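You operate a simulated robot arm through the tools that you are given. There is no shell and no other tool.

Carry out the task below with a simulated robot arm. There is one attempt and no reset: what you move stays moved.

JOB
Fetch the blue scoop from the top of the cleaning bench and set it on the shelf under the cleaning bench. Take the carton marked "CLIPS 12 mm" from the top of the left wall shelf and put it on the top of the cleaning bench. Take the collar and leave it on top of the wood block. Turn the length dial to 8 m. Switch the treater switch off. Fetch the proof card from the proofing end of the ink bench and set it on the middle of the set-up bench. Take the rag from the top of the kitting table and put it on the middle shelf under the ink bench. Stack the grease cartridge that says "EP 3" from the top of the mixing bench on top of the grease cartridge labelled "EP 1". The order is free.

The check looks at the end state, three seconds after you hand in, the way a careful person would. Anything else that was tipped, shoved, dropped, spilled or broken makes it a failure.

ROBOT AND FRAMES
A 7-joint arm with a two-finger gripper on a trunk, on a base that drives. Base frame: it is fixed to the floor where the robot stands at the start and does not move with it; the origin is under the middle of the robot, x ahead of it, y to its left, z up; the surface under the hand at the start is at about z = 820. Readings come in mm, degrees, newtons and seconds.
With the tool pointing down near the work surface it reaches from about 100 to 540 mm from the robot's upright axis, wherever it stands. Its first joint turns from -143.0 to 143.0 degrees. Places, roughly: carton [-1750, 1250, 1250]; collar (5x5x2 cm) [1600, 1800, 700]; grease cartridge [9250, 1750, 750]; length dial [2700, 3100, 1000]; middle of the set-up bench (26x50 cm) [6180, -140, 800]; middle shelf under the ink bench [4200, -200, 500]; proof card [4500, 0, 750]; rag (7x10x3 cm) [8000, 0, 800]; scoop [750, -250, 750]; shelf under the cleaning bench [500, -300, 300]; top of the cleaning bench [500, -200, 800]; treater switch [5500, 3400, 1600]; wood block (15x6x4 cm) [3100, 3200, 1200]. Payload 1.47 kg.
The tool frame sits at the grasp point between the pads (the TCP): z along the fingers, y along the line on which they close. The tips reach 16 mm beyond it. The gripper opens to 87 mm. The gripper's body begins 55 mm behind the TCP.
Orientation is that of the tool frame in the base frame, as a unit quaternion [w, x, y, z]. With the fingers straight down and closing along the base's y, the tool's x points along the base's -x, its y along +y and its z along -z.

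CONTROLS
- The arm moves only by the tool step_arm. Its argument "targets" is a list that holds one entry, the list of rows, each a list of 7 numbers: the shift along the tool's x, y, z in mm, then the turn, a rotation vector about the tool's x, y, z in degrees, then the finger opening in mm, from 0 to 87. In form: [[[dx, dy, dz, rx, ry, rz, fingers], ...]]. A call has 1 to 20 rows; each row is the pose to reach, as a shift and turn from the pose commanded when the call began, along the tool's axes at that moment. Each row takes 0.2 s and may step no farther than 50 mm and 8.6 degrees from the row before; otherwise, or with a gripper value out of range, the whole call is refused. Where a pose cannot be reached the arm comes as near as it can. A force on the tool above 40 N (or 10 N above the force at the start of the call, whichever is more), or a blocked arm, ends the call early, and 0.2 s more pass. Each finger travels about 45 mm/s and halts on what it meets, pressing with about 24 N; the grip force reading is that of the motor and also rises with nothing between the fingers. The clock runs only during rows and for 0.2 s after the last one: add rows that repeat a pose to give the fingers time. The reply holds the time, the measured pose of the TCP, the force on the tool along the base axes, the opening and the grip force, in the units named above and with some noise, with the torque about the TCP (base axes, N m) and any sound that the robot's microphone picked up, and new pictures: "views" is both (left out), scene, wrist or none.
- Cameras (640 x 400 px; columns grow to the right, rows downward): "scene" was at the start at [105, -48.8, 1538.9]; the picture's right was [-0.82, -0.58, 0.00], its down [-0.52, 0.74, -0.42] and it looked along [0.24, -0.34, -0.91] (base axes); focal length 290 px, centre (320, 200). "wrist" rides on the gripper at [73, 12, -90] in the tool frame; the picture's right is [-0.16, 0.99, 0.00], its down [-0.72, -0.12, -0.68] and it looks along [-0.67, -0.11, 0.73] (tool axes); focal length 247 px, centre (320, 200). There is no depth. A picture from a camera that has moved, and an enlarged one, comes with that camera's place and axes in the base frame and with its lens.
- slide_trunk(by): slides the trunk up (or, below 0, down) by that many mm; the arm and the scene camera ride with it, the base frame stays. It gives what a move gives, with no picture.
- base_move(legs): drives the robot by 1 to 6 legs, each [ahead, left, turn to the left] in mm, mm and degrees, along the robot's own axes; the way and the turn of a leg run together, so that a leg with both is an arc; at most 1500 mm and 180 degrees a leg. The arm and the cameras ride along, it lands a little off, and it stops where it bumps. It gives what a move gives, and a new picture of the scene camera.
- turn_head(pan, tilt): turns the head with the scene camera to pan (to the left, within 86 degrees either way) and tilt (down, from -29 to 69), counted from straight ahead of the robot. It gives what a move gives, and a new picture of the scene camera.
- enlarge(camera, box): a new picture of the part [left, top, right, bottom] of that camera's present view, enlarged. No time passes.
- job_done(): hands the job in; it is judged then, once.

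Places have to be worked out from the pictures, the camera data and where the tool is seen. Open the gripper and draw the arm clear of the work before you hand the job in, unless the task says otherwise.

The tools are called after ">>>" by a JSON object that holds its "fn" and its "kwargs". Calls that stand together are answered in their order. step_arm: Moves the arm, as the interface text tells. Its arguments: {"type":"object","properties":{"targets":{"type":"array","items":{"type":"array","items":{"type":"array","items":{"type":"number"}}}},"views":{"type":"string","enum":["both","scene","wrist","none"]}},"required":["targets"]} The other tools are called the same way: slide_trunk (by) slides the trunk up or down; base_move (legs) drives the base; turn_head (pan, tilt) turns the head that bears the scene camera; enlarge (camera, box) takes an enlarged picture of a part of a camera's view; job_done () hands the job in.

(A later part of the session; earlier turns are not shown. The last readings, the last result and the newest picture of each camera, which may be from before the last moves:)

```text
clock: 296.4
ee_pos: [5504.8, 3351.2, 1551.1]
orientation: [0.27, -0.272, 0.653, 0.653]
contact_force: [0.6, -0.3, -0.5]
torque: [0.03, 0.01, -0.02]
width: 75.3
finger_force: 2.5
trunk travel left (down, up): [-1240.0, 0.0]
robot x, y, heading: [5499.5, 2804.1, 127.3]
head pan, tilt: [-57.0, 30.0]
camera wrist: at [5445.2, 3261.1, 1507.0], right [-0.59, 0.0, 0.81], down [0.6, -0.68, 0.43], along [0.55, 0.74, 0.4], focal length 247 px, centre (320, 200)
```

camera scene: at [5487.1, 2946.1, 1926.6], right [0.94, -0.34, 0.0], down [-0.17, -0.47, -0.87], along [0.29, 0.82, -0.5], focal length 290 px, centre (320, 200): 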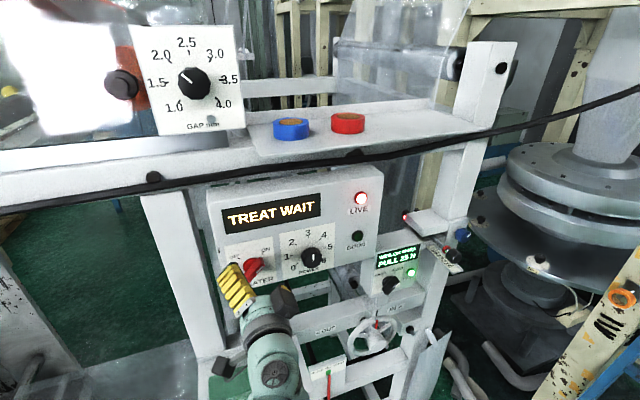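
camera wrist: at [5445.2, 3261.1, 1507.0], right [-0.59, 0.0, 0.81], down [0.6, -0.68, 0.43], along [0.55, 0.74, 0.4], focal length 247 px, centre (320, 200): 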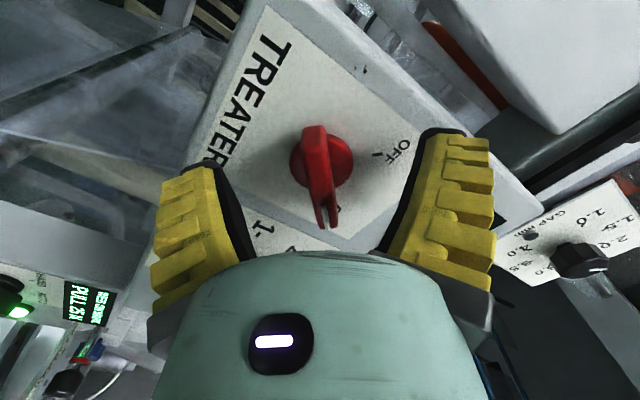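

To keep the arm in the well-tested reach for the turn, I pull back 27 mm and let the base make up that distance.

>>> {"fn": "step_arm", "kwargs": {"targets": [[[0, 0, -14, 0, 0, 0, 72], [0, 0, -28, 0, 0, 0, 72]]], "views": "none"}}

>>> {"fn": "base_move", "kwargs": {"legs": [[20.7, -15.8, 0]]}}

>>> {"fn": "enlarge", "kwargs": {"camera": "wrist", "box": [160, 60, 480, 260]}}

```text
clock: 297.0
ee_pos: [5505.6, 3321.8, 1551.2]
orientation: [0.27, -0.272, 0.653, 0.653]
contact_force: [0.5, 0.1, 0.0]
torque: [0.0, 0.05, 0.01]
width: 75.2
finger_force: 2.2
trunk travel left (down, up): [-1240.0, 0.0]
robot x, y, heading: [5495.9, 2800.8, 127.5]
head pan, tilt: [-57.0, 30.0]
```

```text
clock: 297.8
ee_pos: [5505.6, 3347.9, 1551.3]
orientation: [0.268, -0.272, 0.654, 0.654]
contact_force: [0.5, 0.4, 0.2]
torque: [-0.02, -0.03, 0.02]
width: 75.3
finger_force: 2.9
trunk travel left (down, up): [-1240.0, 0.0]
robot x, y, heading: [5502.7, 2828.6, 126.9]
head pan, tilt: [-57.0, 30.0]
camera scene: at [5487.3, 2971.7, 1926.6], right [0.94, -0.34, 0.0], down [-0.17, -0.47, -0.87], along [0.29, 0.82, -0.5], focal length 290 px, centre (320, 200)
```

scene: 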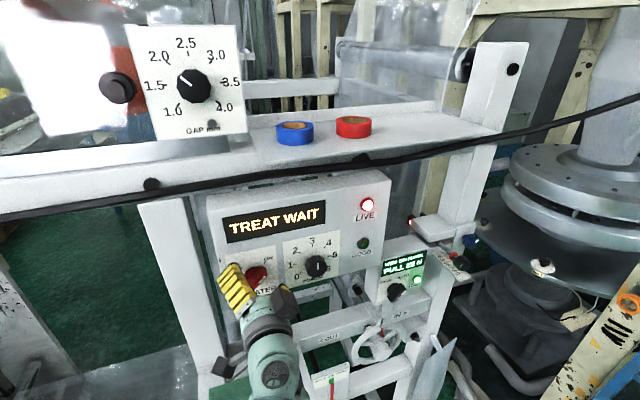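

```text
2.00 times, centred on (320, 160) of wrist
camera zoom: at [5445.4, 3258.5, 1508.0], right [-0.59, 0.0, 0.81], down [0.6, -0.68, 0.43], along [0.55, 0.74, 0.4], focal length 494 px, centre (320, 280)
```

zoom: 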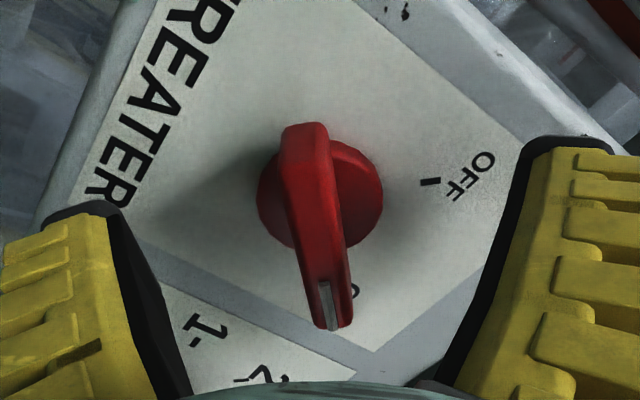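

TCP is at the bar, y=3348. I close the fingers on it.

>>> {"fn": "step_arm", "kwargs": {"targets": [[[0, 0, 0, 0, 0, 0, 50], [0, 0, 0, 0, 0, 0, 25], [0, 0, 0, 0, 0, 0, 5], [0, 0, 0, 0, 0, 0, 0], [0, 0, 0, 0, 0, 0, 0], [0, 0, 0, 0, 0, 0, 0]]], "views": "wrist"}}

```text
clock: 299.2
ee_pos: [5504.8, 3346.3, 1552.0]
orientation: [0.27, -0.272, 0.654, 0.653]
contact_force: [-1.0, -11.6, 1.8]
torque: [-0.15, -0.01, 0.2]
width: 8.3
finger_force: 29.7
trunk travel left (down, up): [-1240.0, 0.0]
robot x, y, heading: [5497.7, 2829.8, 127.1]
head pan, tilt: [-57.0, 30.0]
camera wrist: at [5445.5, 3258.0, 1507.9], right [-0.59, 0.0, 0.81], down [0.6, -0.68, 0.43], along [0.55, 0.74, 0.4], focal length 247 px, centre (320, 200)
```

wrist: 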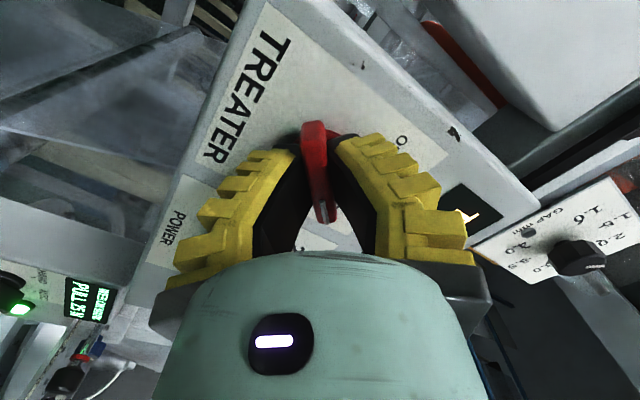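

The bar is gripped. I turn it 90° counter-clockwise to OFF.

>>> {"fn": "step_arm", "kwargs": {"targets": [[[0, 0, 0, 0, 0, -8, 0], [0, 0, 0, 0, 0, -16, 0], [0, 0, 0, 0, 0, -24, 0], [0, 0, 0, 0, 0, -32, 0], [0, 0, 0, 0, 0, -40, 0], [0, 0, 0, 0, 0, -48, 0], [0, 0, 0, 0, 0, -56, 0], [0, 0, 0, 0, 0, -64, 0], [0, 0, 0, 0, 0, -72, 0], [0, 0, 0, 0, 0, -80, 0], [0, 0, 0, 0, 0, -86, 0], [0, 0, 0, 0, 0, -90, 0], [0, 0, 0, 0, 0, -90, 0]]], "views": "both"}}

```text
clock: 302.0
ee_pos: [5505.9, 3347.7, 1551.2]
orientation: [0.654, -0.654, 0.269, 0.268]
contact_force: [21.6, -13.3, 0.2]
torque: [-0.07, 0.12, -0.28]
width: 8.0
finger_force: 30.6
trunk travel left (down, up): [-1240.0, 0.0]
robot x, y, heading: [5498.2, 2830.1, 127.4]
head pan, tilt: [-57.0, 30.0]
camera scene: at [5487.4, 2971.7, 1926.5], right [0.94, -0.34, 0.0], down [-0.17, -0.47, -0.87], along [0.29, 0.81, -0.5], focal length 290 px, centre (320, 200)
camera wrist: at [5549.5, 3258.5, 1491.6], right [-0.81, 0.0, -0.59], down [-0.43, -0.68, 0.59], along [-0.4, 0.73, 0.55], focal length 247 px, centre (320, 200)
```

scene: 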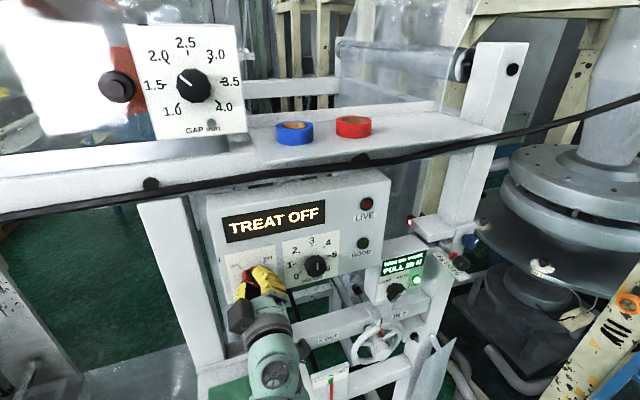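
wrist: 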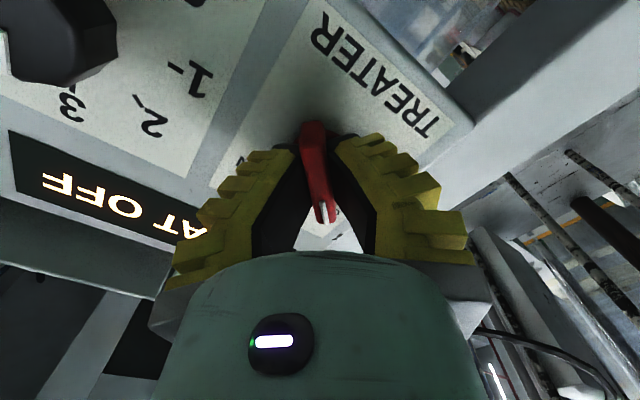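

The display reads "TREAT OFF" and the LIVE lamp is out. I open the fingers and back off.

>>> {"fn": "step_arm", "kwargs": {"targets": [[[0, 0, 0, 0, 0, 0, 20], [0, 0, 0, 0, 0, 0, 45], [0, 0, 0, 0, 0, 0, 72], [0, 0, -5, 0, 0, 0, 72], [0, 0, -25, 0, 0, 0, 72], [0, 0, -60, 0, 0, 0, 72]]], "views": "both"}}

>>> {"fn": "base_move", "kwargs": {"legs": [[-159, 121, 0]]}}

>>> {"fn": "enlarge", "kwargs": {"camera": "scene", "box": [160, 140, 400, 290]}}

```text
clock: 303.4
ee_pos: [5505.6, 3290.0, 1549.3]
orientation: [-0.652, 0.655, -0.269, -0.272]
contact_force: [-0.6, -0.5, 0.2]
torque: [0.0, 0.02, 0.02]
width: 75.4
finger_force: 2.7
trunk travel left (down, up): [-1240.0, 0.0]
robot x, y, heading: [5501.2, 2834.5, 127.1]
head pan, tilt: [-57.0, 30.0]
camera scene: at [5487.3, 2971.7, 1926.6], right [0.94, -0.34, 0.0], down [-0.17, -0.47, -0.87], along [0.29, 0.82, -0.5], focal length 290 px, centre (320, 200)
camera wrist: at [5549.8, 3199.8, 1490.3], right [-0.81, -0.01, -0.59], down [-0.43, -0.68, 0.59], along [-0.4, 0.73, 0.55], focal length 247 px, centre (320, 200)
```

scene: 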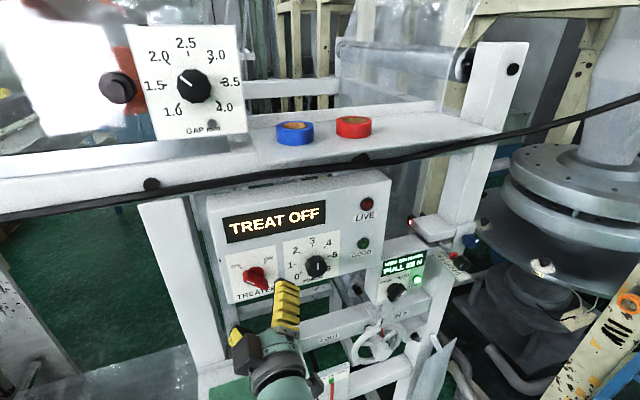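
wrist: 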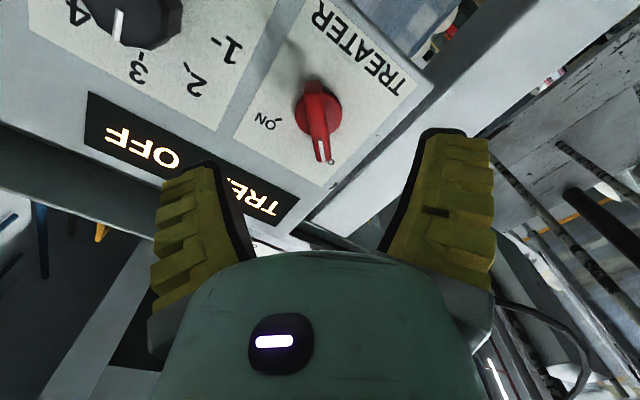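

```text
clock: 305.0
ee_pos: [5502.9, 3093.1, 1550.2]
orientation: [-0.652, 0.655, -0.268, -0.274]
contact_force: [-0.1, -0.2, -0.5]
torque: [-0.01, 0.04, 0.02]
width: 75.3
finger_force: 2.1
trunk travel left (down, up): [-1240.0, 0.0]
robot x, y, heading: [5498.2, 2634.6, 127.5]
head pan, tilt: [-57.0, 30.0]
camera scene: at [5485.0, 2776.1, 1926.7], right [0.94, -0.33, 0.0], down [-0.17, -0.47, -0.87], along [0.29, 0.82, -0.5], focal length 290 px, centre (320, 200)
```

scene: 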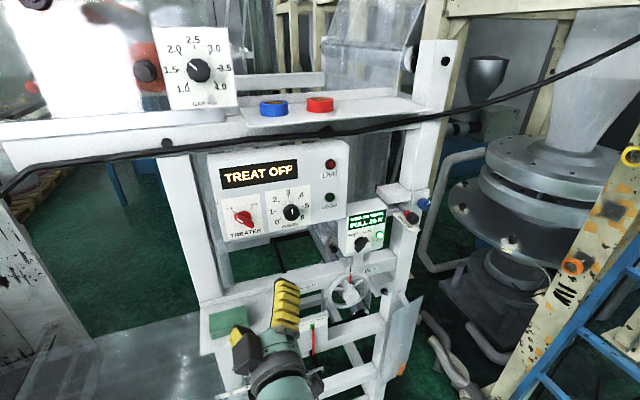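

```text
2.67 times, centred on (280, 215) of scene
camera zoom: at [5485.0, 2776.1, 1926.7], right [0.94, -0.33, 0.0], down [-0.17, -0.47, -0.87], along [0.29, 0.82, -0.5], focal length 775 px, centre (427, 160)
```

zoom: 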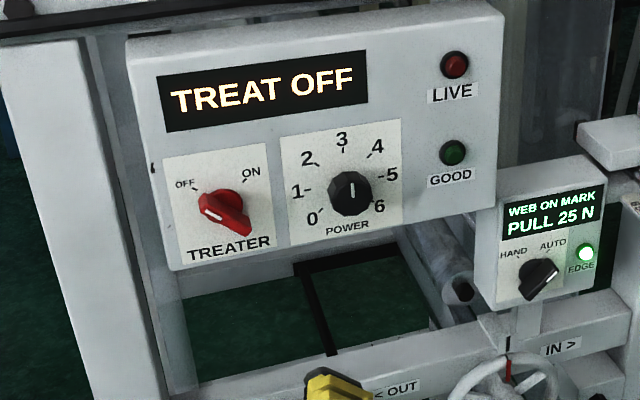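

The switch is OFF. Three jobs remain: grease cartridge, rag and proof card. I bring the arm back to its travel pose (lower, level, hand pointing down).

>>> {"fn": "step_arm", "kwargs": {"targets": [[[18, 18, 0, 0, 0, 7.5, 72], [36, 36, 0, 0, 0, 15, 72], [54, 54, 0, 0, 0, 22.5, 72], [72, 72, 0, 0, 0, 30, 72], [90, 90, 0, 0, 0, 37.5, 72], [106, 106, 0, 0, 0, 45, 72]]], "views": "none"}}

>>> {"fn": "step_arm", "kwargs": {"targets": [[[0, 0, 0, 0, 8.2, 0, 72], [0, 0, 0, 0, 16.4, 0, 72], [0, 0, 0, 0, 24.6, 0, 72], [0, 0, 0, 0, 32.8, 0, 72], [0, 0, 0, 0, 41, 0, 72], [0, 0, 0, 0, 49.2, 0, 72], [0, 0, 0, 0, 57.4, 0, 72], [0, 0, 0, 0, 65.6, 0, 72], [0, 0, 0, 0, 73.8, 0, 72], [0, 0, 0, 0, 82, 0, 72], [0, 0, 0, 0, 90, 0, 72]]], "views": "none"}}

>>> {"fn": "slide_trunk", "kwargs": {"by": -340}}

>>> {"fn": "base_move", "kwargs": {"legs": [[0, 0, -90]]}}

>>> {"fn": "turn_head", "kwargs": {"pan": -57, "tilt": 25}}

```text
clock: 306.4
ee_pos: [5501.9, 3094.6, 1398.1]
orientation: [0.497, -0.501, 0.5, 0.501]
contact_force: [0.2, 0.4, 0.4]
torque: [0.01, -0.02, 0.0]
width: 75.3
finger_force: 1.8
trunk travel left (down, up): [-1240.0, 0.0]
robot x, y, heading: [5496.4, 2634.8, 127.4]
head pan, tilt: [-57.0, 30.0]
```

```text
clock: 308.8
ee_pos: [5502.5, 3094.3, 1400.1]
orientation: [0.001, 0.709, -0.705, 0.001]
contact_force: [0.9, -0.5, 0.1]
torque: [-0.01, 0.02, 0.01]
width: 75.1
finger_force: 1.8
trunk travel left (down, up): [-1240.0, 0.0]
robot x, y, heading: [5496.0, 2635.7, 127.6]
head pan, tilt: [-57.0, 30.0]
```

```text
clock: 312.1
ee_pos: [5503.7, 3092.9, 1059.4]
orientation: [0.001, 0.71, -0.704, 0.001]
contact_force: [0.4, 1.0, -0.9]
torque: [-0.01, 0.01, 0.01]
width: 75.0
finger_force: 2.1
trunk travel left (down, up): [-900.0, 340.0]
robot x, y, heading: [5497.6, 2633.9, 127.5]
head pan, tilt: [-57.0, 30.0]
```

```text
clock: 316.3
ee_pos: [5956.7, 2639.8, 1060.7]
orientation: [-0.001, -0.015, 1.0, 0.0]
contact_force: [0.4, -0.1, -0.1]
torque: [-0.01, 0.0, 0.02]
width: 75.0
finger_force: 2.3
trunk travel left (down, up): [-900.0, 340.0]
robot x, y, heading: [5501.3, 2631.9, 38.8]
head pan, tilt: [-57.0, 30.0]
camera scene: at [5638.0, 2651.3, 1586.7], right [-0.31, -0.95, 0.0], down [-0.48, 0.15, -0.87], along [0.82, -0.27, -0.5], focal length 290 px, centre (320, 200)
```

scene: 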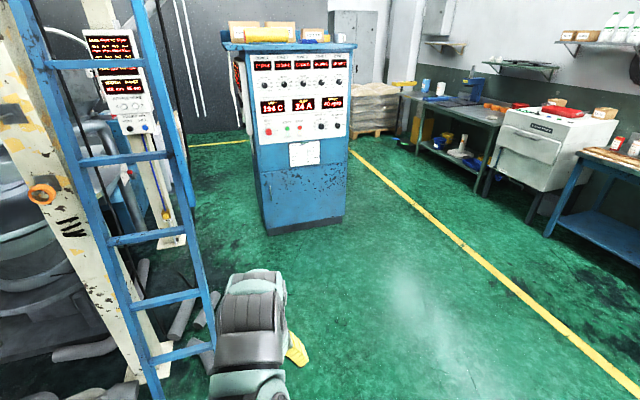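

```text
clock: 316.9
ee_pos: [5956.1, 2638.4, 1058.7]
orientation: [-0.001, -0.016, 1.0, 0.0]
contact_force: [-0.3, -0.5, -0.1]
torque: [0.03, 0.03, 0.0]
width: 75.1
finger_force: 2.1
trunk travel left (down, up): [-900.0, 340.0]
robot x, y, heading: [5497.5, 2636.6, 39.1]
head pan, tilt: [-57.0, 25.0]
camera scene: at [5639.6, 2650.7, 1594.6], right [-0.31, -0.95, 0.0], down [-0.4, 0.13, -0.91], along [0.86, -0.28, -0.42], focal length 290 px, centre (320, 200)
```

scene: 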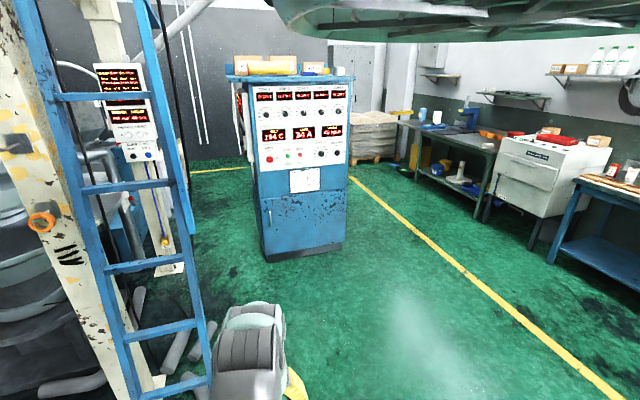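

The mixing bench must be behind the blue cabinet (front x≈7750, y 1700–2440). I drive around: first east, then south-east to (7000, 1400).

>>> {"fn": "base_move", "kwargs": {"legs": [[535, -610, 0], [-150.6, -1295, 0]]}}

>>> {"fn": "turn_head", "kwargs": {"pan": -57, "tilt": 20}}

```text
clock: 327.3
ee_pos: [7422.1, 1392.8, 1059.3]
orientation: [-0.001, -0.008, 1.0, 0.0]
contact_force: [-1.0, 0.1, -0.2]
torque: [0.0, 0.02, 0.01]
width: 75.3
finger_force: 2.6
trunk travel left (down, up): [-900.0, 340.0]
robot x, y, heading: [6959.1, 1393.8, 37.7]
head pan, tilt: [-57.0, 25.0]
camera scene: at [7105.8, 1409.5, 1594.6], right [-0.33, -0.95, 0.0], down [-0.4, 0.14, -0.91], along [0.86, -0.3, -0.42], focal length 290 px, centre (320, 200)
```

scene: 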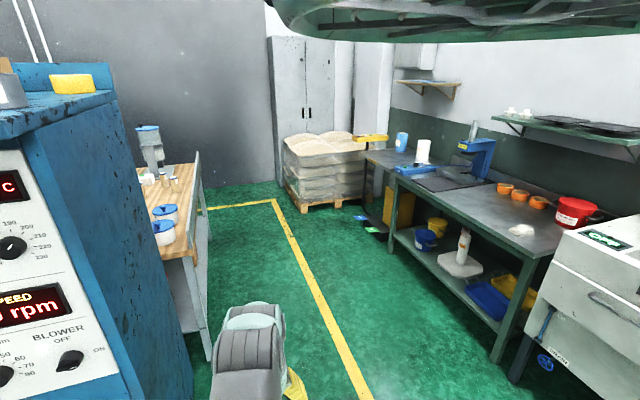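

```text
clock: 328.0
ee_pos: [7422.1, 1392.4, 1059.2]
orientation: [0.0, -0.008, 1.0, 0.0]
contact_force: [-0.3, -0.6, -0.4]
torque: [-0.03, -0.01, 0.0]
width: 75.4
finger_force: 2.6
trunk travel left (down, up): [-900.0, 340.0]
robot x, y, heading: [6962.7, 1396.9, 38.1]
head pan, tilt: [-57.0, 20.0]
camera scene: at [7106.7, 1409.2, 1602.7], right [-0.33, -0.95, 0.0], down [-0.32, 0.11, -0.94], along [0.89, -0.31, -0.34], focal length 290 px, centre (320, 200)
```

scene: 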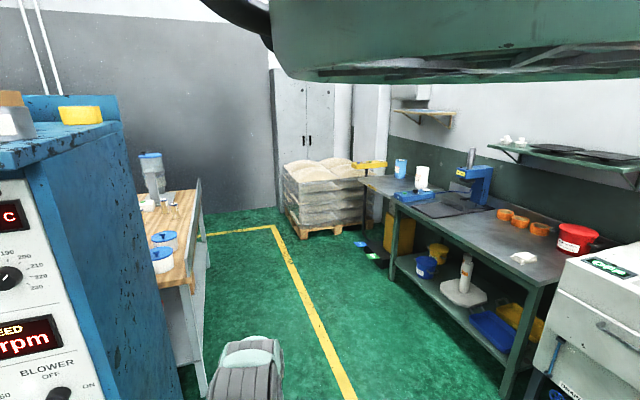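

Behind the cabinet stands a wooden-topped bench – the mixing bench. I enlarge it.

>>> {"fn": "enlarge", "kwargs": {"camera": "scene", "box": [120, 140, 220, 290]}}

>>> {"fn": "enlarge", "kwargs": {"camera": "scene", "box": [340, 130, 640, 330]}}

```text
2.67 times, centred on (170, 215) of scene
camera zoom: at [7106.7, 1409.2, 1602.7], right [-0.33, -0.95, 0.0], down [-0.32, 0.11, -0.94], along [0.89, -0.31, -0.34], focal length 775 px, centre (720, 160)
```

zoom: 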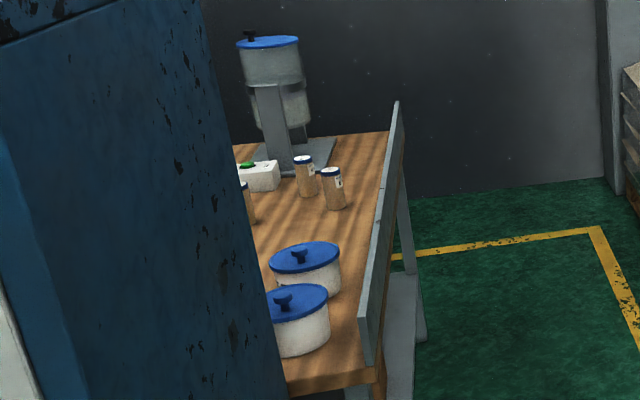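

```text
2.00 times, centred on (490, 230) of scene
camera zoom: at [7106.7, 1409.2, 1602.7], right [-0.33, -0.95, 0.0], down [-0.32, 0.11, -0.94], along [0.89, -0.31, -0.34], focal length 581 px, centre (-20, 140)
```

zoom: 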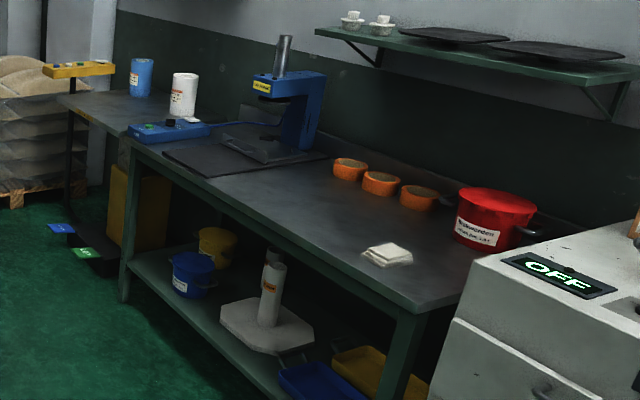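

Three cartridges stand near [9050–9190, 1720–1900]. The bench is best reached from its south side. I drive along the aisle to (9000, 1000) and turn to face it.

>>> {"fn": "base_move", "kwargs": {"legs": [[542.7, -993.5, 0], [818, -578, 0], [0, 0, 87]]}}

>>> {"fn": "turn_head", "kwargs": {"pan": -57, "tilt": 30}}

>>> {"fn": "enlarge", "kwargs": {"camera": "wrist", "box": [0, 0, 640, 400]}}

```text
clock: 342.2
ee_pos: [9017.8, 1438.9, 1059.0]
orientation: [-0.001, -0.697, 0.717, -0.001]
contact_force: [0.1, 0.7, 0.6]
torque: [-0.02, -0.03, 0.0]
width: 75.0
finger_force: 2.4
trunk travel left (down, up): [-900.0, 340.0]
robot x, y, heading: [8999.6, 978.5, 125.8]
head pan, tilt: [-57.0, 20.0]
camera scene: at [8990.5, 1124.3, 1602.7], right [0.93, -0.36, 0.0], down [-0.12, -0.32, -0.94], along [0.34, 0.88, -0.34], focal length 290 px, centre (320, 200)
```

scene: 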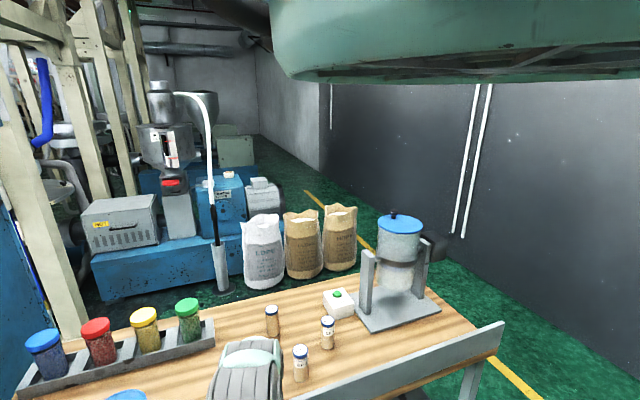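

```text
clock: 342.9
ee_pos: [9018.8, 1436.9, 1060.1]
orientation: [-0.001, -0.698, 0.716, -0.001]
contact_force: [0.5, -0.4, 0.2]
torque: [0.01, -0.02, -0.02]
width: 74.9
finger_force: 2.2
trunk travel left (down, up): [-900.0, 340.0]
robot x, y, heading: [8998.2, 984.1, 125.7]
head pan, tilt: [-57.0, 30.0]
camera scene: at [8989.5, 1121.8, 1586.7], right [0.93, -0.36, 0.0], down [-0.18, -0.47, -0.87], along [0.32, 0.81, -0.5], focal length 290 px, centre (320, 200)
```

scene: 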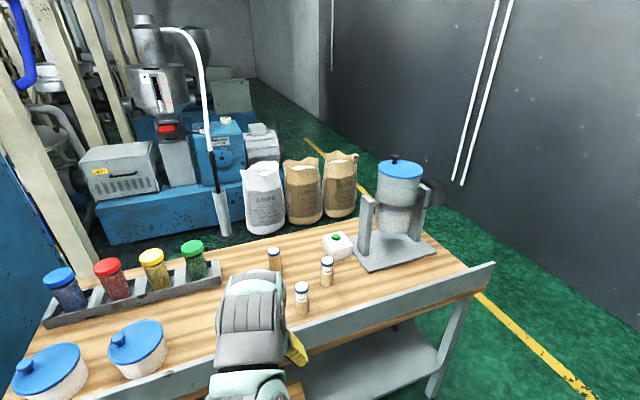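

```text
1.00 times, centred on (320, 200) of wrist (not enlarged: the box is as wide or as high as the picture)
camera zoom: at [9004.5, 1366.6, 1149.2], right [-0.98, 0.18, 0.0], down [0.13, 0.72, 0.68], along [0.12, 0.67, -0.73], focal length 247 px, centre (320, 200)
```

zoom: 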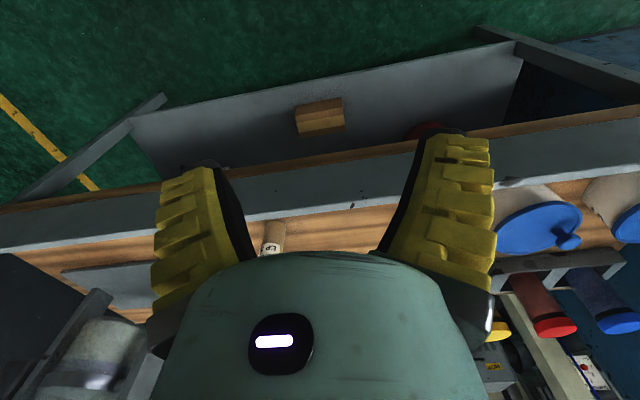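

I see three cartridges on the bench. I enlarge to read their labels.

>>> {"fn": "enlarge", "kwargs": {"camera": "scene", "box": [250, 225, 350, 325]}}

>>> {"fn": "enlarge", "kwargs": {"camera": "scene", "box": [262, 240, 342, 290]}}

>>> {"fn": "enlarge", "kwargs": {"camera": "scene", "box": [280, 270, 330, 320]}}

```text
4.00 times, centred on (300, 275) of scene
camera zoom: at [8989.5, 1121.8, 1586.7], right [0.93, -0.36, 0.0], down [-0.18, -0.47, -0.87], along [0.32, 0.81, -0.5], focal length 1162 px, centre (400, -100)
```

zoom: 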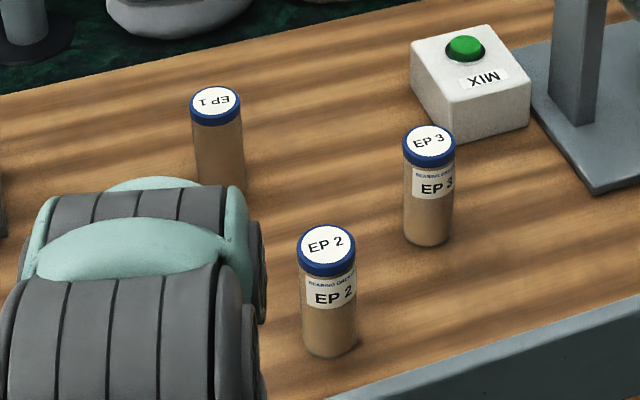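

```text
8.00 times, centred on (302, 265) of scene
camera zoom: at [8989.5, 1121.8, 1586.7], right [0.93, -0.36, 0.0], down [-0.18, -0.47, -0.87], along [0.32, 0.81, -0.5], focal length 2324 px, centre (464, -320)
```

zoom: 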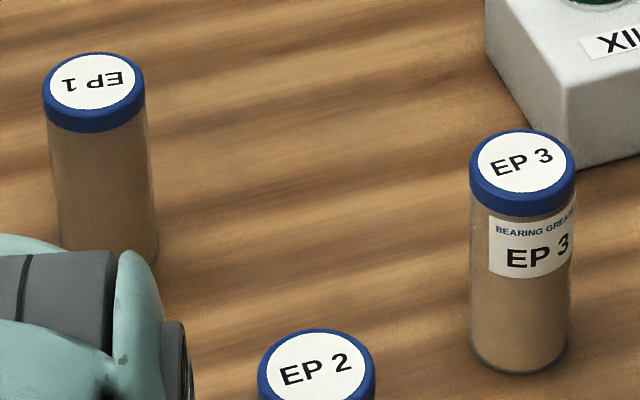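

```text
8.00 times, centred on (305, 295) of scene
camera zoom: at [8989.5, 1121.8, 1586.7], right [0.93, -0.36, 0.0], down [-0.18, -0.47, -0.87], along [0.32, 0.81, -0.5], focal length 2324 px, centre (440, -560)
```

zoom: 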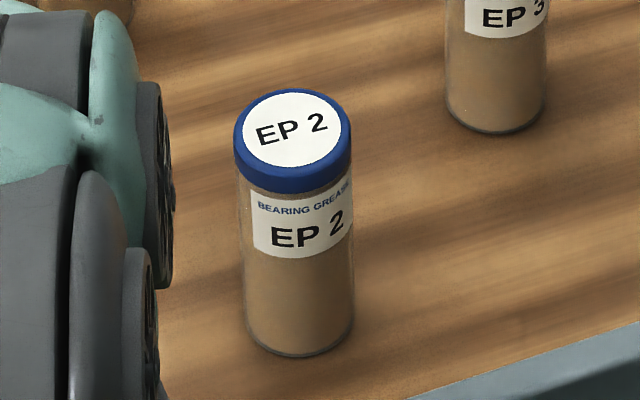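

EP 1 (rear left), EP 3 (right) and EP 2 (front) are identified. I drive closer so the wrist camera can see EP 3 too.

>>> {"fn": "base_move", "kwargs": {"legs": [[68.8, -332.7, 0]]}}

>>> {"fn": "enlarge", "kwargs": {"camera": "wrist", "box": [0, 0, 640, 400]}}

>>> {"fn": "enlarge", "kwargs": {"camera": "scene", "box": [130, 200, 350, 400]}}

```text
clock: 345.2
ee_pos: [9256.4, 1691.2, 1060.0]
orientation: [-0.001, -0.696, 0.718, -0.001]
contact_force: [-0.7, 0.1, 0.1]
torque: [0.03, -0.01, -0.05]
width: 75.5
finger_force: 2.2
trunk travel left (down, up): [-900.0, 340.0]
robot x, y, heading: [9233.5, 1236.8, 125.5]
head pan, tilt: [-57.0, 30.0]
camera scene: at [9226.1, 1375.1, 1586.6], right [0.93, -0.37, 0.0], down [-0.18, -0.46, -0.87], along [0.32, 0.8, -0.5], focal length 290 px, centre (320, 200)
```

scene: 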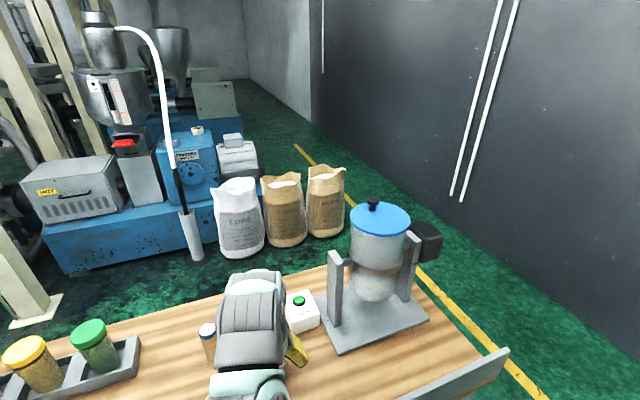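

```text
1.00 times, centred on (320, 200) of wrist (not enlarged: the box is as wide or as high as the picture)
camera zoom: at [9242.4, 1619.8, 1149.2], right [-0.98, 0.19, 0.0], down [0.14, 0.72, 0.68], along [0.13, 0.67, -0.73], focal length 247 px, centre (320, 200)
```

zoom: 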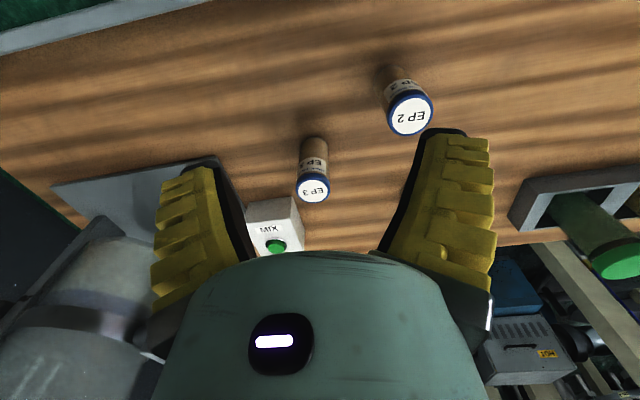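

```text
2.00 times, centred on (240, 300) of scene
camera zoom: at [9226.1, 1375.1, 1586.6], right [0.93, -0.37, 0.0], down [-0.18, -0.46, -0.87], along [0.32, 0.8, -0.5], focal length 581 px, centre (480, 0)
```

zoom: 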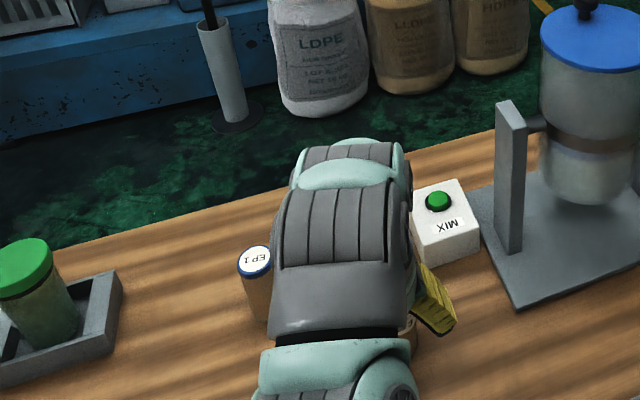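

EP 3's top is at about [9287, 1806, 924], EP 1's at [9135, 1931, 916], EP 2 at [9177, 1737]. I drive a bit closer to bring the hand over EP 3.

>>> {"fn": "base_move", "kwargs": {"legs": [[54.7, -69.7, 0]]}}

>>> {"fn": "enlarge", "kwargs": {"camera": "wrist", "box": [160, 0, 560, 260]}}

```text
clock: 346.3
ee_pos: [9281.6, 1774.4, 1059.5]
orientation: [0.0, -0.696, 0.718, 0.0]
contact_force: [0.1, 0.4, -0.2]
torque: [0.0, -0.03, 0.01]
width: 75.2
finger_force: 2.5
trunk travel left (down, up): [-900.0, 340.0]
robot x, y, heading: [9258.8, 1313.7, 125.1]
head pan, tilt: [-57.0, 30.0]
camera scene: at [9252.1, 1457.7, 1586.6], right [0.93, -0.37, 0.0], down [-0.18, -0.46, -0.87], along [0.32, 0.81, -0.5], focal length 290 px, centre (320, 200)
```

scene: 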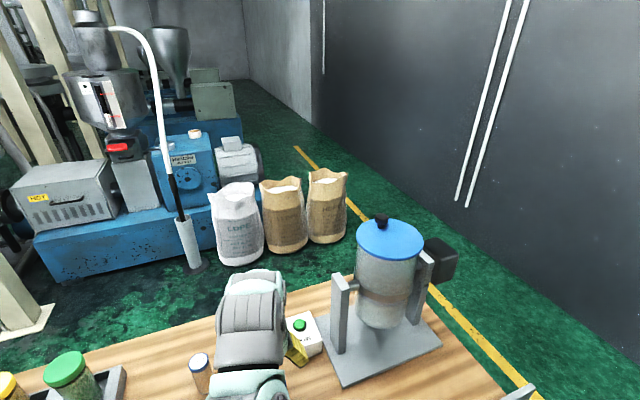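

```text
1.54 times, centred on (360, 130) of wrist
camera zoom: at [9268.0, 1702.4, 1149.1], right [-0.98, 0.19, 0.0], down [0.14, 0.72, 0.68], along [0.13, 0.67, -0.73], focal length 380 px, centre (258, 308)
```

zoom: 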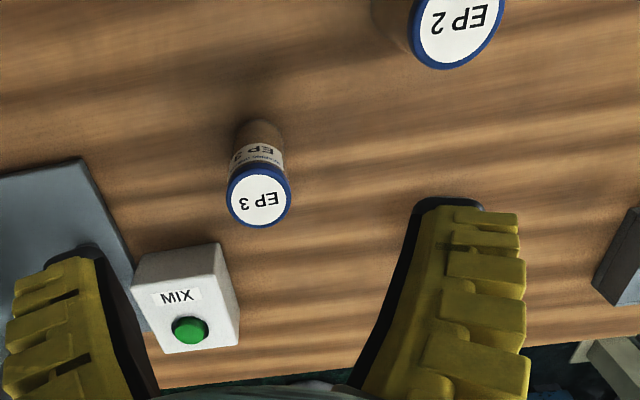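

I move the hand over EP 3 and lower it part way, then re-check the centring.

>>> {"fn": "step_arm", "kwargs": {"targets": [[[-12, -1.6, 20, 0, 0, 0, 78], [-24, -3.3, 40, 0, 0, 0, 78], [-36.2, -4.9, 60, 0, 0, 0, 78], [-36.2, -4.9, 60, 0, 0, 0, 78]]], "views": "wrist"}}

>>> {"fn": "enlarge", "kwargs": {"camera": "wrist", "box": [200, 60, 440, 260]}}

```text
clock: 347.3
ee_pos: [9287.8, 1810.4, 998.8]
orientation: [-0.001, -0.697, 0.717, -0.001]
contact_force: [-0.5, 0.0, -0.5]
torque: [-0.02, 0.03, 0.01]
width: 80.1
finger_force: 0.9
trunk travel left (down, up): [-900.0, 340.0]
robot x, y, heading: [9260.8, 1314.6, 125.7]
head pan, tilt: [-57.0, 30.0]
camera wrist: at [9273.5, 1739.5, 1088.6], right [-0.98, 0.19, 0.0], down [0.14, 0.72, 0.68], along [0.13, 0.67, -0.73], focal length 247 px, centre (320, 200)
```

wrist: 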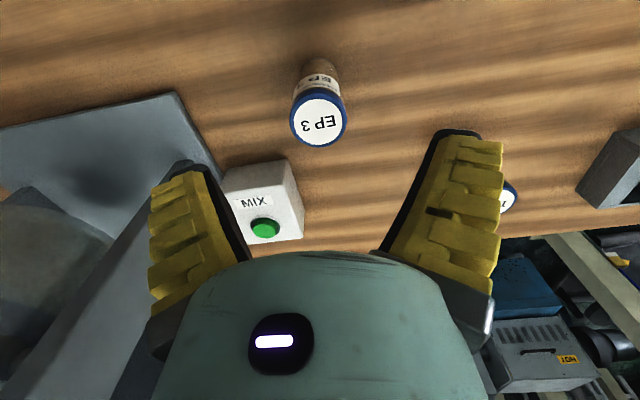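

```text
2.00 times, centred on (320, 160) of wrist
camera zoom: at [9273.5, 1739.5, 1088.6], right [-0.98, 0.19, 0.0], down [0.14, 0.72, 0.68], along [0.13, 0.67, -0.73], focal length 494 px, centre (320, 280)
```

zoom: 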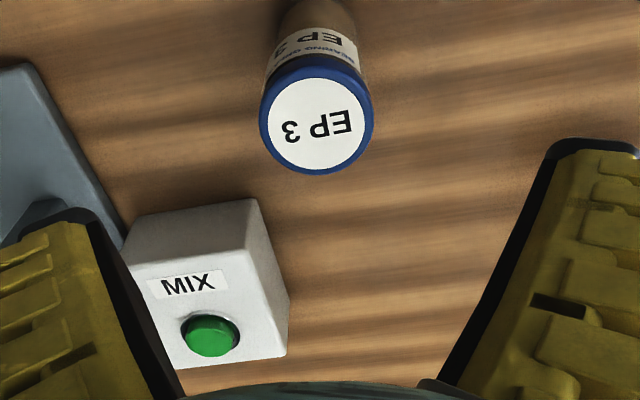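

EP 3's axis is at about (9291, 1818), top z≈914. I correct and lower around it.

>>> {"fn": "step_arm", "kwargs": {"targets": [[[-8, -2.8, 25, 0, 0, 0, 78], [-8, -2.8, 50, 0, 0, 0, 78], [-8, -2.8, 75, 0, 0, 0, 78], [-8, -2.8, 103, 0, 0, 0, 78], [-8, -2.8, 103, 0, 0, 0, 78]]], "views": "both"}}

```text
clock: 348.5
ee_pos: [9288.5, 1813.5, 910.1]
orientation: [-0.002, -0.697, 0.717, -0.001]
contact_force: [0.6, 0.1, 0.6]
torque: [-0.03, -0.02, -0.06]
width: 79.8
finger_force: 1.6
out of reach, approached as far as the arm can: row 4, 5
trunk travel left (down, up): [-900.0, 340.0]
robot x, y, heading: [9260.5, 1316.3, 125.5]
head pan, tilt: [-57.0, 30.0]
camera scene: at [9252.1, 1457.6, 1586.6], right [0.93, -0.37, 0.0], down [-0.18, -0.47, -0.87], along [0.32, 0.81, -0.5], focal length 290 px, centre (320, 200)
camera wrist: at [9274.2, 1741.2, 999.1], right [-0.98, 0.19, 0.0], down [0.14, 0.72, 0.68], along [0.13, 0.67, -0.74], focal length 247 px, centre (320, 200)
```

scene: 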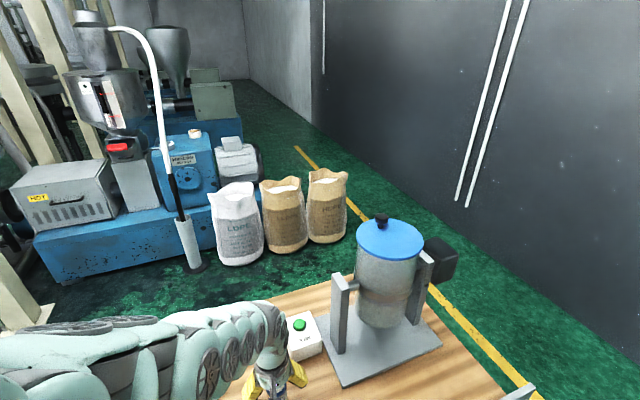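
wrist: 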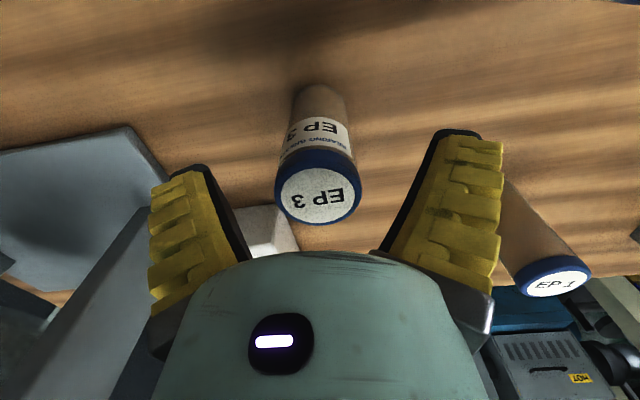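

The arm reached its lower limit; the cartridge is centred between the fingers. I lower the remaining 16 mm with the trunk.

>>> {"fn": "slide_trunk", "kwargs": {"by": -16}}

>>> {"fn": "step_arm", "kwargs": {"targets": [[[0, 0, 0, 0, 0, 0, 60], [0, 0, 0, 0, 0, 0, 40], [0, 0, 0, 0, 0, 0, 25], [0, 0, 0, 0, 0, 0, 25], [0, 0, 0, 0, 0, 0, 25]]], "views": "wrist"}}

```text
clock: 349.1
ee_pos: [9288.6, 1813.7, 894.0]
orientation: [0.0, -0.697, 0.717, 0.0]
contact_force: [0.2, -0.3, -0.5]
torque: [0.02, 0.01, -0.01]
width: 80.1
finger_force: 1.5
trunk travel left (down, up): [-884.0, 356.0]
robot x, y, heading: [9258.8, 1318.4, 125.6]
head pan, tilt: [-57.0, 30.0]
```

```text
clock: 350.3
ee_pos: [9288.5, 1813.3, 895.1]
orientation: [0.0, -0.697, 0.718, -0.002]
contact_force: [2.2, -1.5, 4.3]
torque: [-0.07, -0.05, 0.03]
width: 41.7
finger_force: 23.9
trunk travel left (down, up): [-884.0, 356.0]
robot x, y, heading: [9261.4, 1317.2, 125.3]
head pan, tilt: [-57.0, 30.0]
camera wrist: at [9275.0, 1742.2, 983.8], right [-0.98, 0.19, 0.0], down [0.14, 0.72, 0.68], along [0.13, 0.67, -0.73], focal length 247 px, centre (320, 200)
```

wrist: 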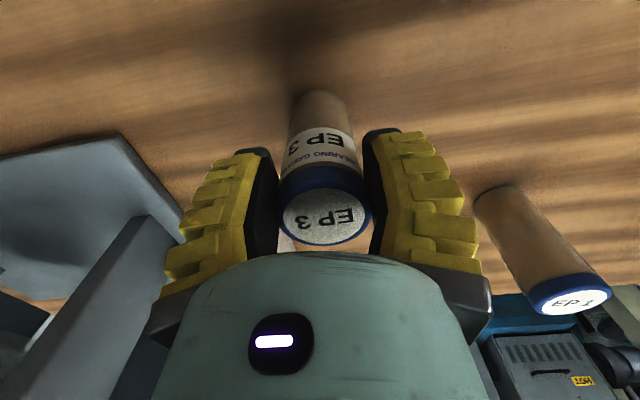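

EP 3 is gripped (42 mm). I lift it with the trunk by 150 mm.

>>> {"fn": "slide_trunk", "kwargs": {"by": 150}}

>>> {"fn": "enlarge", "kwargs": {"camera": "wrist", "box": [0, 0, 640, 400]}}

>>> {"fn": "enlarge", "kwargs": {"camera": "scene", "box": [130, 220, 400, 400]}}

```text
clock: 352.1
ee_pos: [9289.6, 1814.1, 1043.3]
orientation: [-0.001, -0.697, 0.717, -0.001]
contact_force: [-0.2, 0.1, -1.0]
torque: [-0.01, -0.01, -0.03]
width: 41.9
finger_force: 24.3
trunk travel left (down, up): [-1034.0, 206.0]
robot x, y, heading: [9261.2, 1318.0, 125.3]
head pan, tilt: [-57.0, 30.0]
```

```text
1.00 times, centred on (320, 200) of wrist (not enlarged: the box is as wide or as high as the picture)
camera zoom: at [9274.3, 1741.9, 1133.4], right [-0.98, 0.19, 0.0], down [0.14, 0.72, 0.68], along [0.13, 0.67, -0.73], focal length 247 px, centre (320, 200)
```

zoom: 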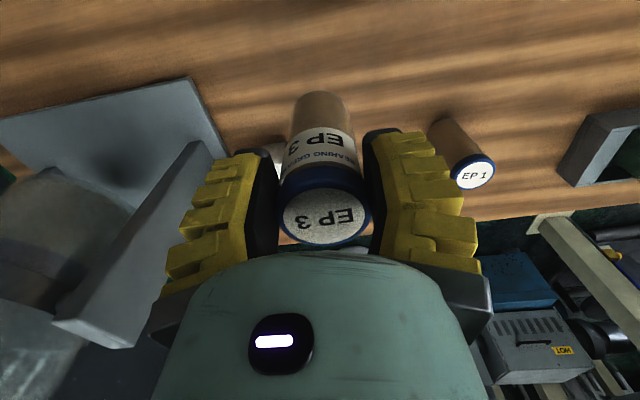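

```text
2.22 times, centred on (265, 310) of scene
camera zoom: at [9252.1, 1457.7, 1720.6], right [0.93, -0.37, 0.0], down [-0.18, -0.47, -0.87], along [0.32, 0.81, -0.5], focal length 646 px, centre (442, -44)
```

zoom: 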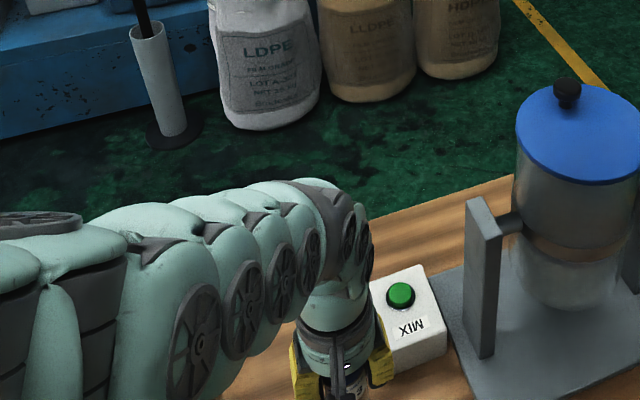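

EP 1's top is confirmed at about (9136, 1933, 914). I carry EP 3 over there (its bottom at ≈947, above everything).

>>> {"fn": "base_move", "kwargs": {"legs": [[164.8, 68.3, 0]]}}

>>> {"fn": "enlarge", "kwargs": {"camera": "wrist", "box": [0, 0, 640, 400]}}

>>> {"fn": "enlarge", "kwargs": {"camera": "scene", "box": [130, 220, 400, 400]}}

```text
clock: 353.6
ee_pos: [9141.9, 1902.7, 1044.0]
orientation: [0.0, -0.696, 0.718, -0.001]
contact_force: [0.9, -0.2, -1.4]
torque: [0.01, -0.02, -0.01]
width: 41.9
finger_force: 24.0
trunk travel left (down, up): [-1034.0, 206.0]
robot x, y, heading: [9112.4, 1406.8, 124.9]
head pan, tilt: [-57.0, 30.0]
camera scene: at [9104.3, 1547.5, 1720.6], right [0.93, -0.37, 0.0], down [-0.18, -0.46, -0.87], along [0.32, 0.8, -0.5], focal length 290 px, centre (320, 200)
```

scene: 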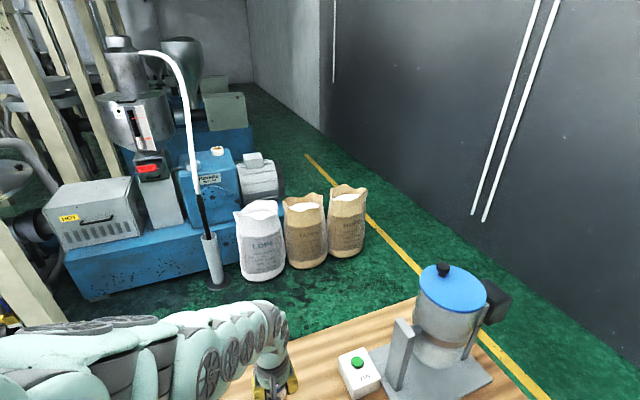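

```text
1.00 times, centred on (320, 200) of wrist (not enlarged: the box is as wide or as high as the picture)
camera zoom: at [9127.2, 1831.7, 1133.5], right [-0.98, 0.19, 0.0], down [0.14, 0.72, 0.68], along [0.13, 0.67, -0.73], focal length 247 px, centre (320, 200)
```

zoom: 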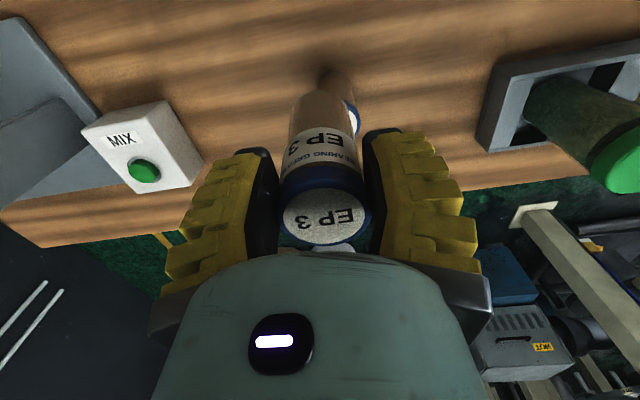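

```text
2.22 times, centred on (265, 310) of scene
camera zoom: at [9104.3, 1547.5, 1720.6], right [0.93, -0.37, 0.0], down [-0.18, -0.46, -0.87], along [0.32, 0.8, -0.5], focal length 646 px, centre (442, -44)
```

zoom: 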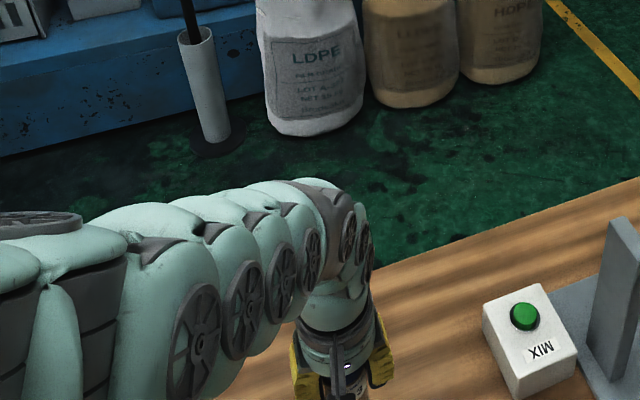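

EP 3 hides EP 1 partly. I zoom to measure EP 1's visible edge.

>>> {"fn": "enlarge", "kwargs": {"camera": "wrist", "box": [270, 50, 400, 150]}}

```text
4.00 times, centred on (335, 100) of wrist
camera zoom: at [9127.2, 1831.7, 1133.5], right [-0.98, 0.19, 0.0], down [0.14, 0.72, 0.68], along [0.13, 0.67, -0.73], focal length 988 px, centre (260, 600)
```

zoom: 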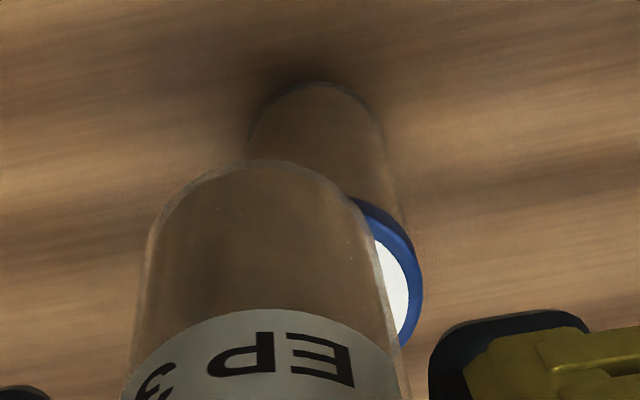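

Working in the hand's own frame, EP 1's axis lies 33 mm further out and 11 mm to the left of EP 3's. The arm is near its reach, so I use the base for most of it and then fine-tune with the arm.

>>> {"fn": "base_move", "kwargs": {"legs": [[45.1, -19.3, 0]]}}

>>> {"fn": "enlarge", "kwargs": {"camera": "wrist", "box": [240, 40, 420, 250]}}

```text
clock: 354.5
ee_pos: [9130.4, 1950.9, 1044.0]
orientation: [-0.001, -0.696, 0.718, 0.0]
contact_force: [-0.6, 0.4, -1.8]
torque: [-0.03, 0.02, -0.01]
width: 41.7
finger_force: 23.3
trunk travel left (down, up): [-1034.0, 206.0]
robot x, y, heading: [9100.8, 1455.6, 125.4]
head pan, tilt: [-57.0, 30.0]
camera scene: at [9093.5, 1595.0, 1720.6], right [0.93, -0.37, 0.0], down [-0.18, -0.46, -0.87], along [0.32, 0.8, -0.5], focal length 290 px, centre (320, 200)
```

scene: 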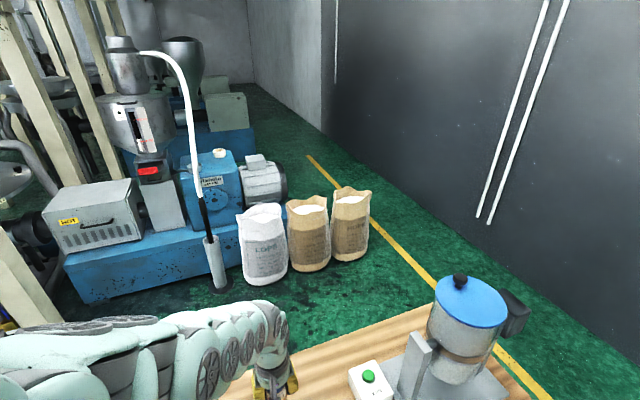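

```text
1.90 times, centred on (330, 145) of wrist
camera zoom: at [9116.4, 1879.1, 1133.4], right [-0.98, 0.19, 0.0], down [0.14, 0.72, 0.68], along [0.13, 0.67, -0.73], focal length 470 px, centre (301, 305)
```

zoom: 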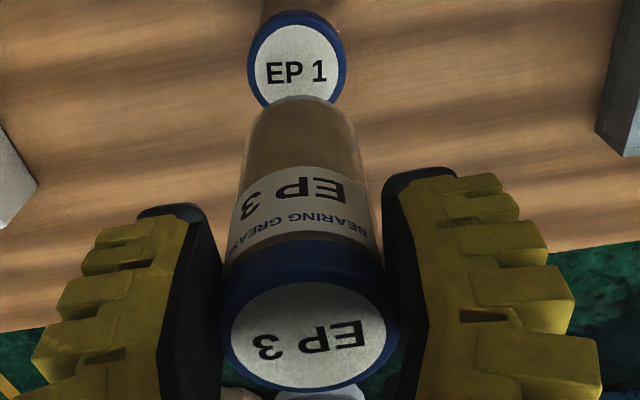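

The view is good: EP 1 lies almost directly under EP 3, slightly nearer to me. I zoom on both tops to measure exactly.

>>> {"fn": "enlarge", "kwargs": {"camera": "wrist", "box": [285, 40, 365, 100]}}

>>> {"fn": "enlarge", "kwargs": {"camera": "wrist", "box": [255, 160, 395, 260]}}

```text
6.67 times, centred on (325, 70) of wrist
camera zoom: at [9116.4, 1879.1, 1133.4], right [-0.98, 0.19, 0.0], down [0.14, 0.72, 0.68], along [0.13, 0.67, -0.73], focal length 1646 px, centre (287, 1067)
```

zoom: 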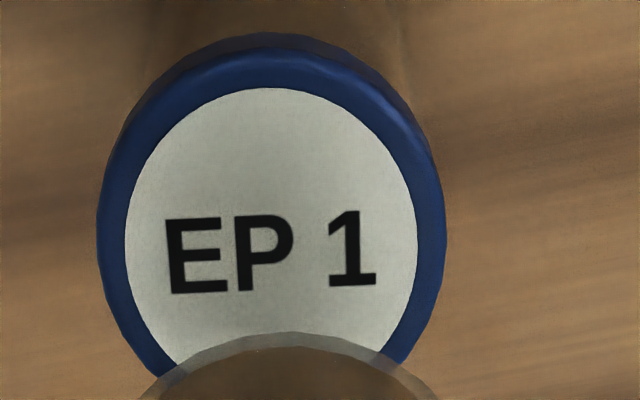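

```text
4.00 times, centred on (325, 210) of wrist
camera zoom: at [9116.4, 1879.1, 1133.4], right [-0.98, 0.19, 0.0], down [0.14, 0.72, 0.68], along [0.13, 0.67, -0.73], focal length 988 px, centre (300, 160)
```

zoom: 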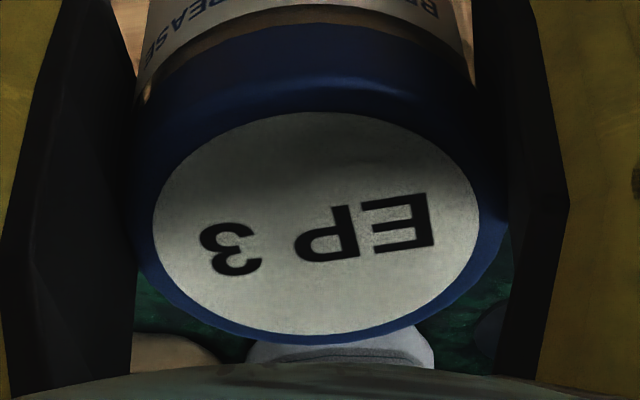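

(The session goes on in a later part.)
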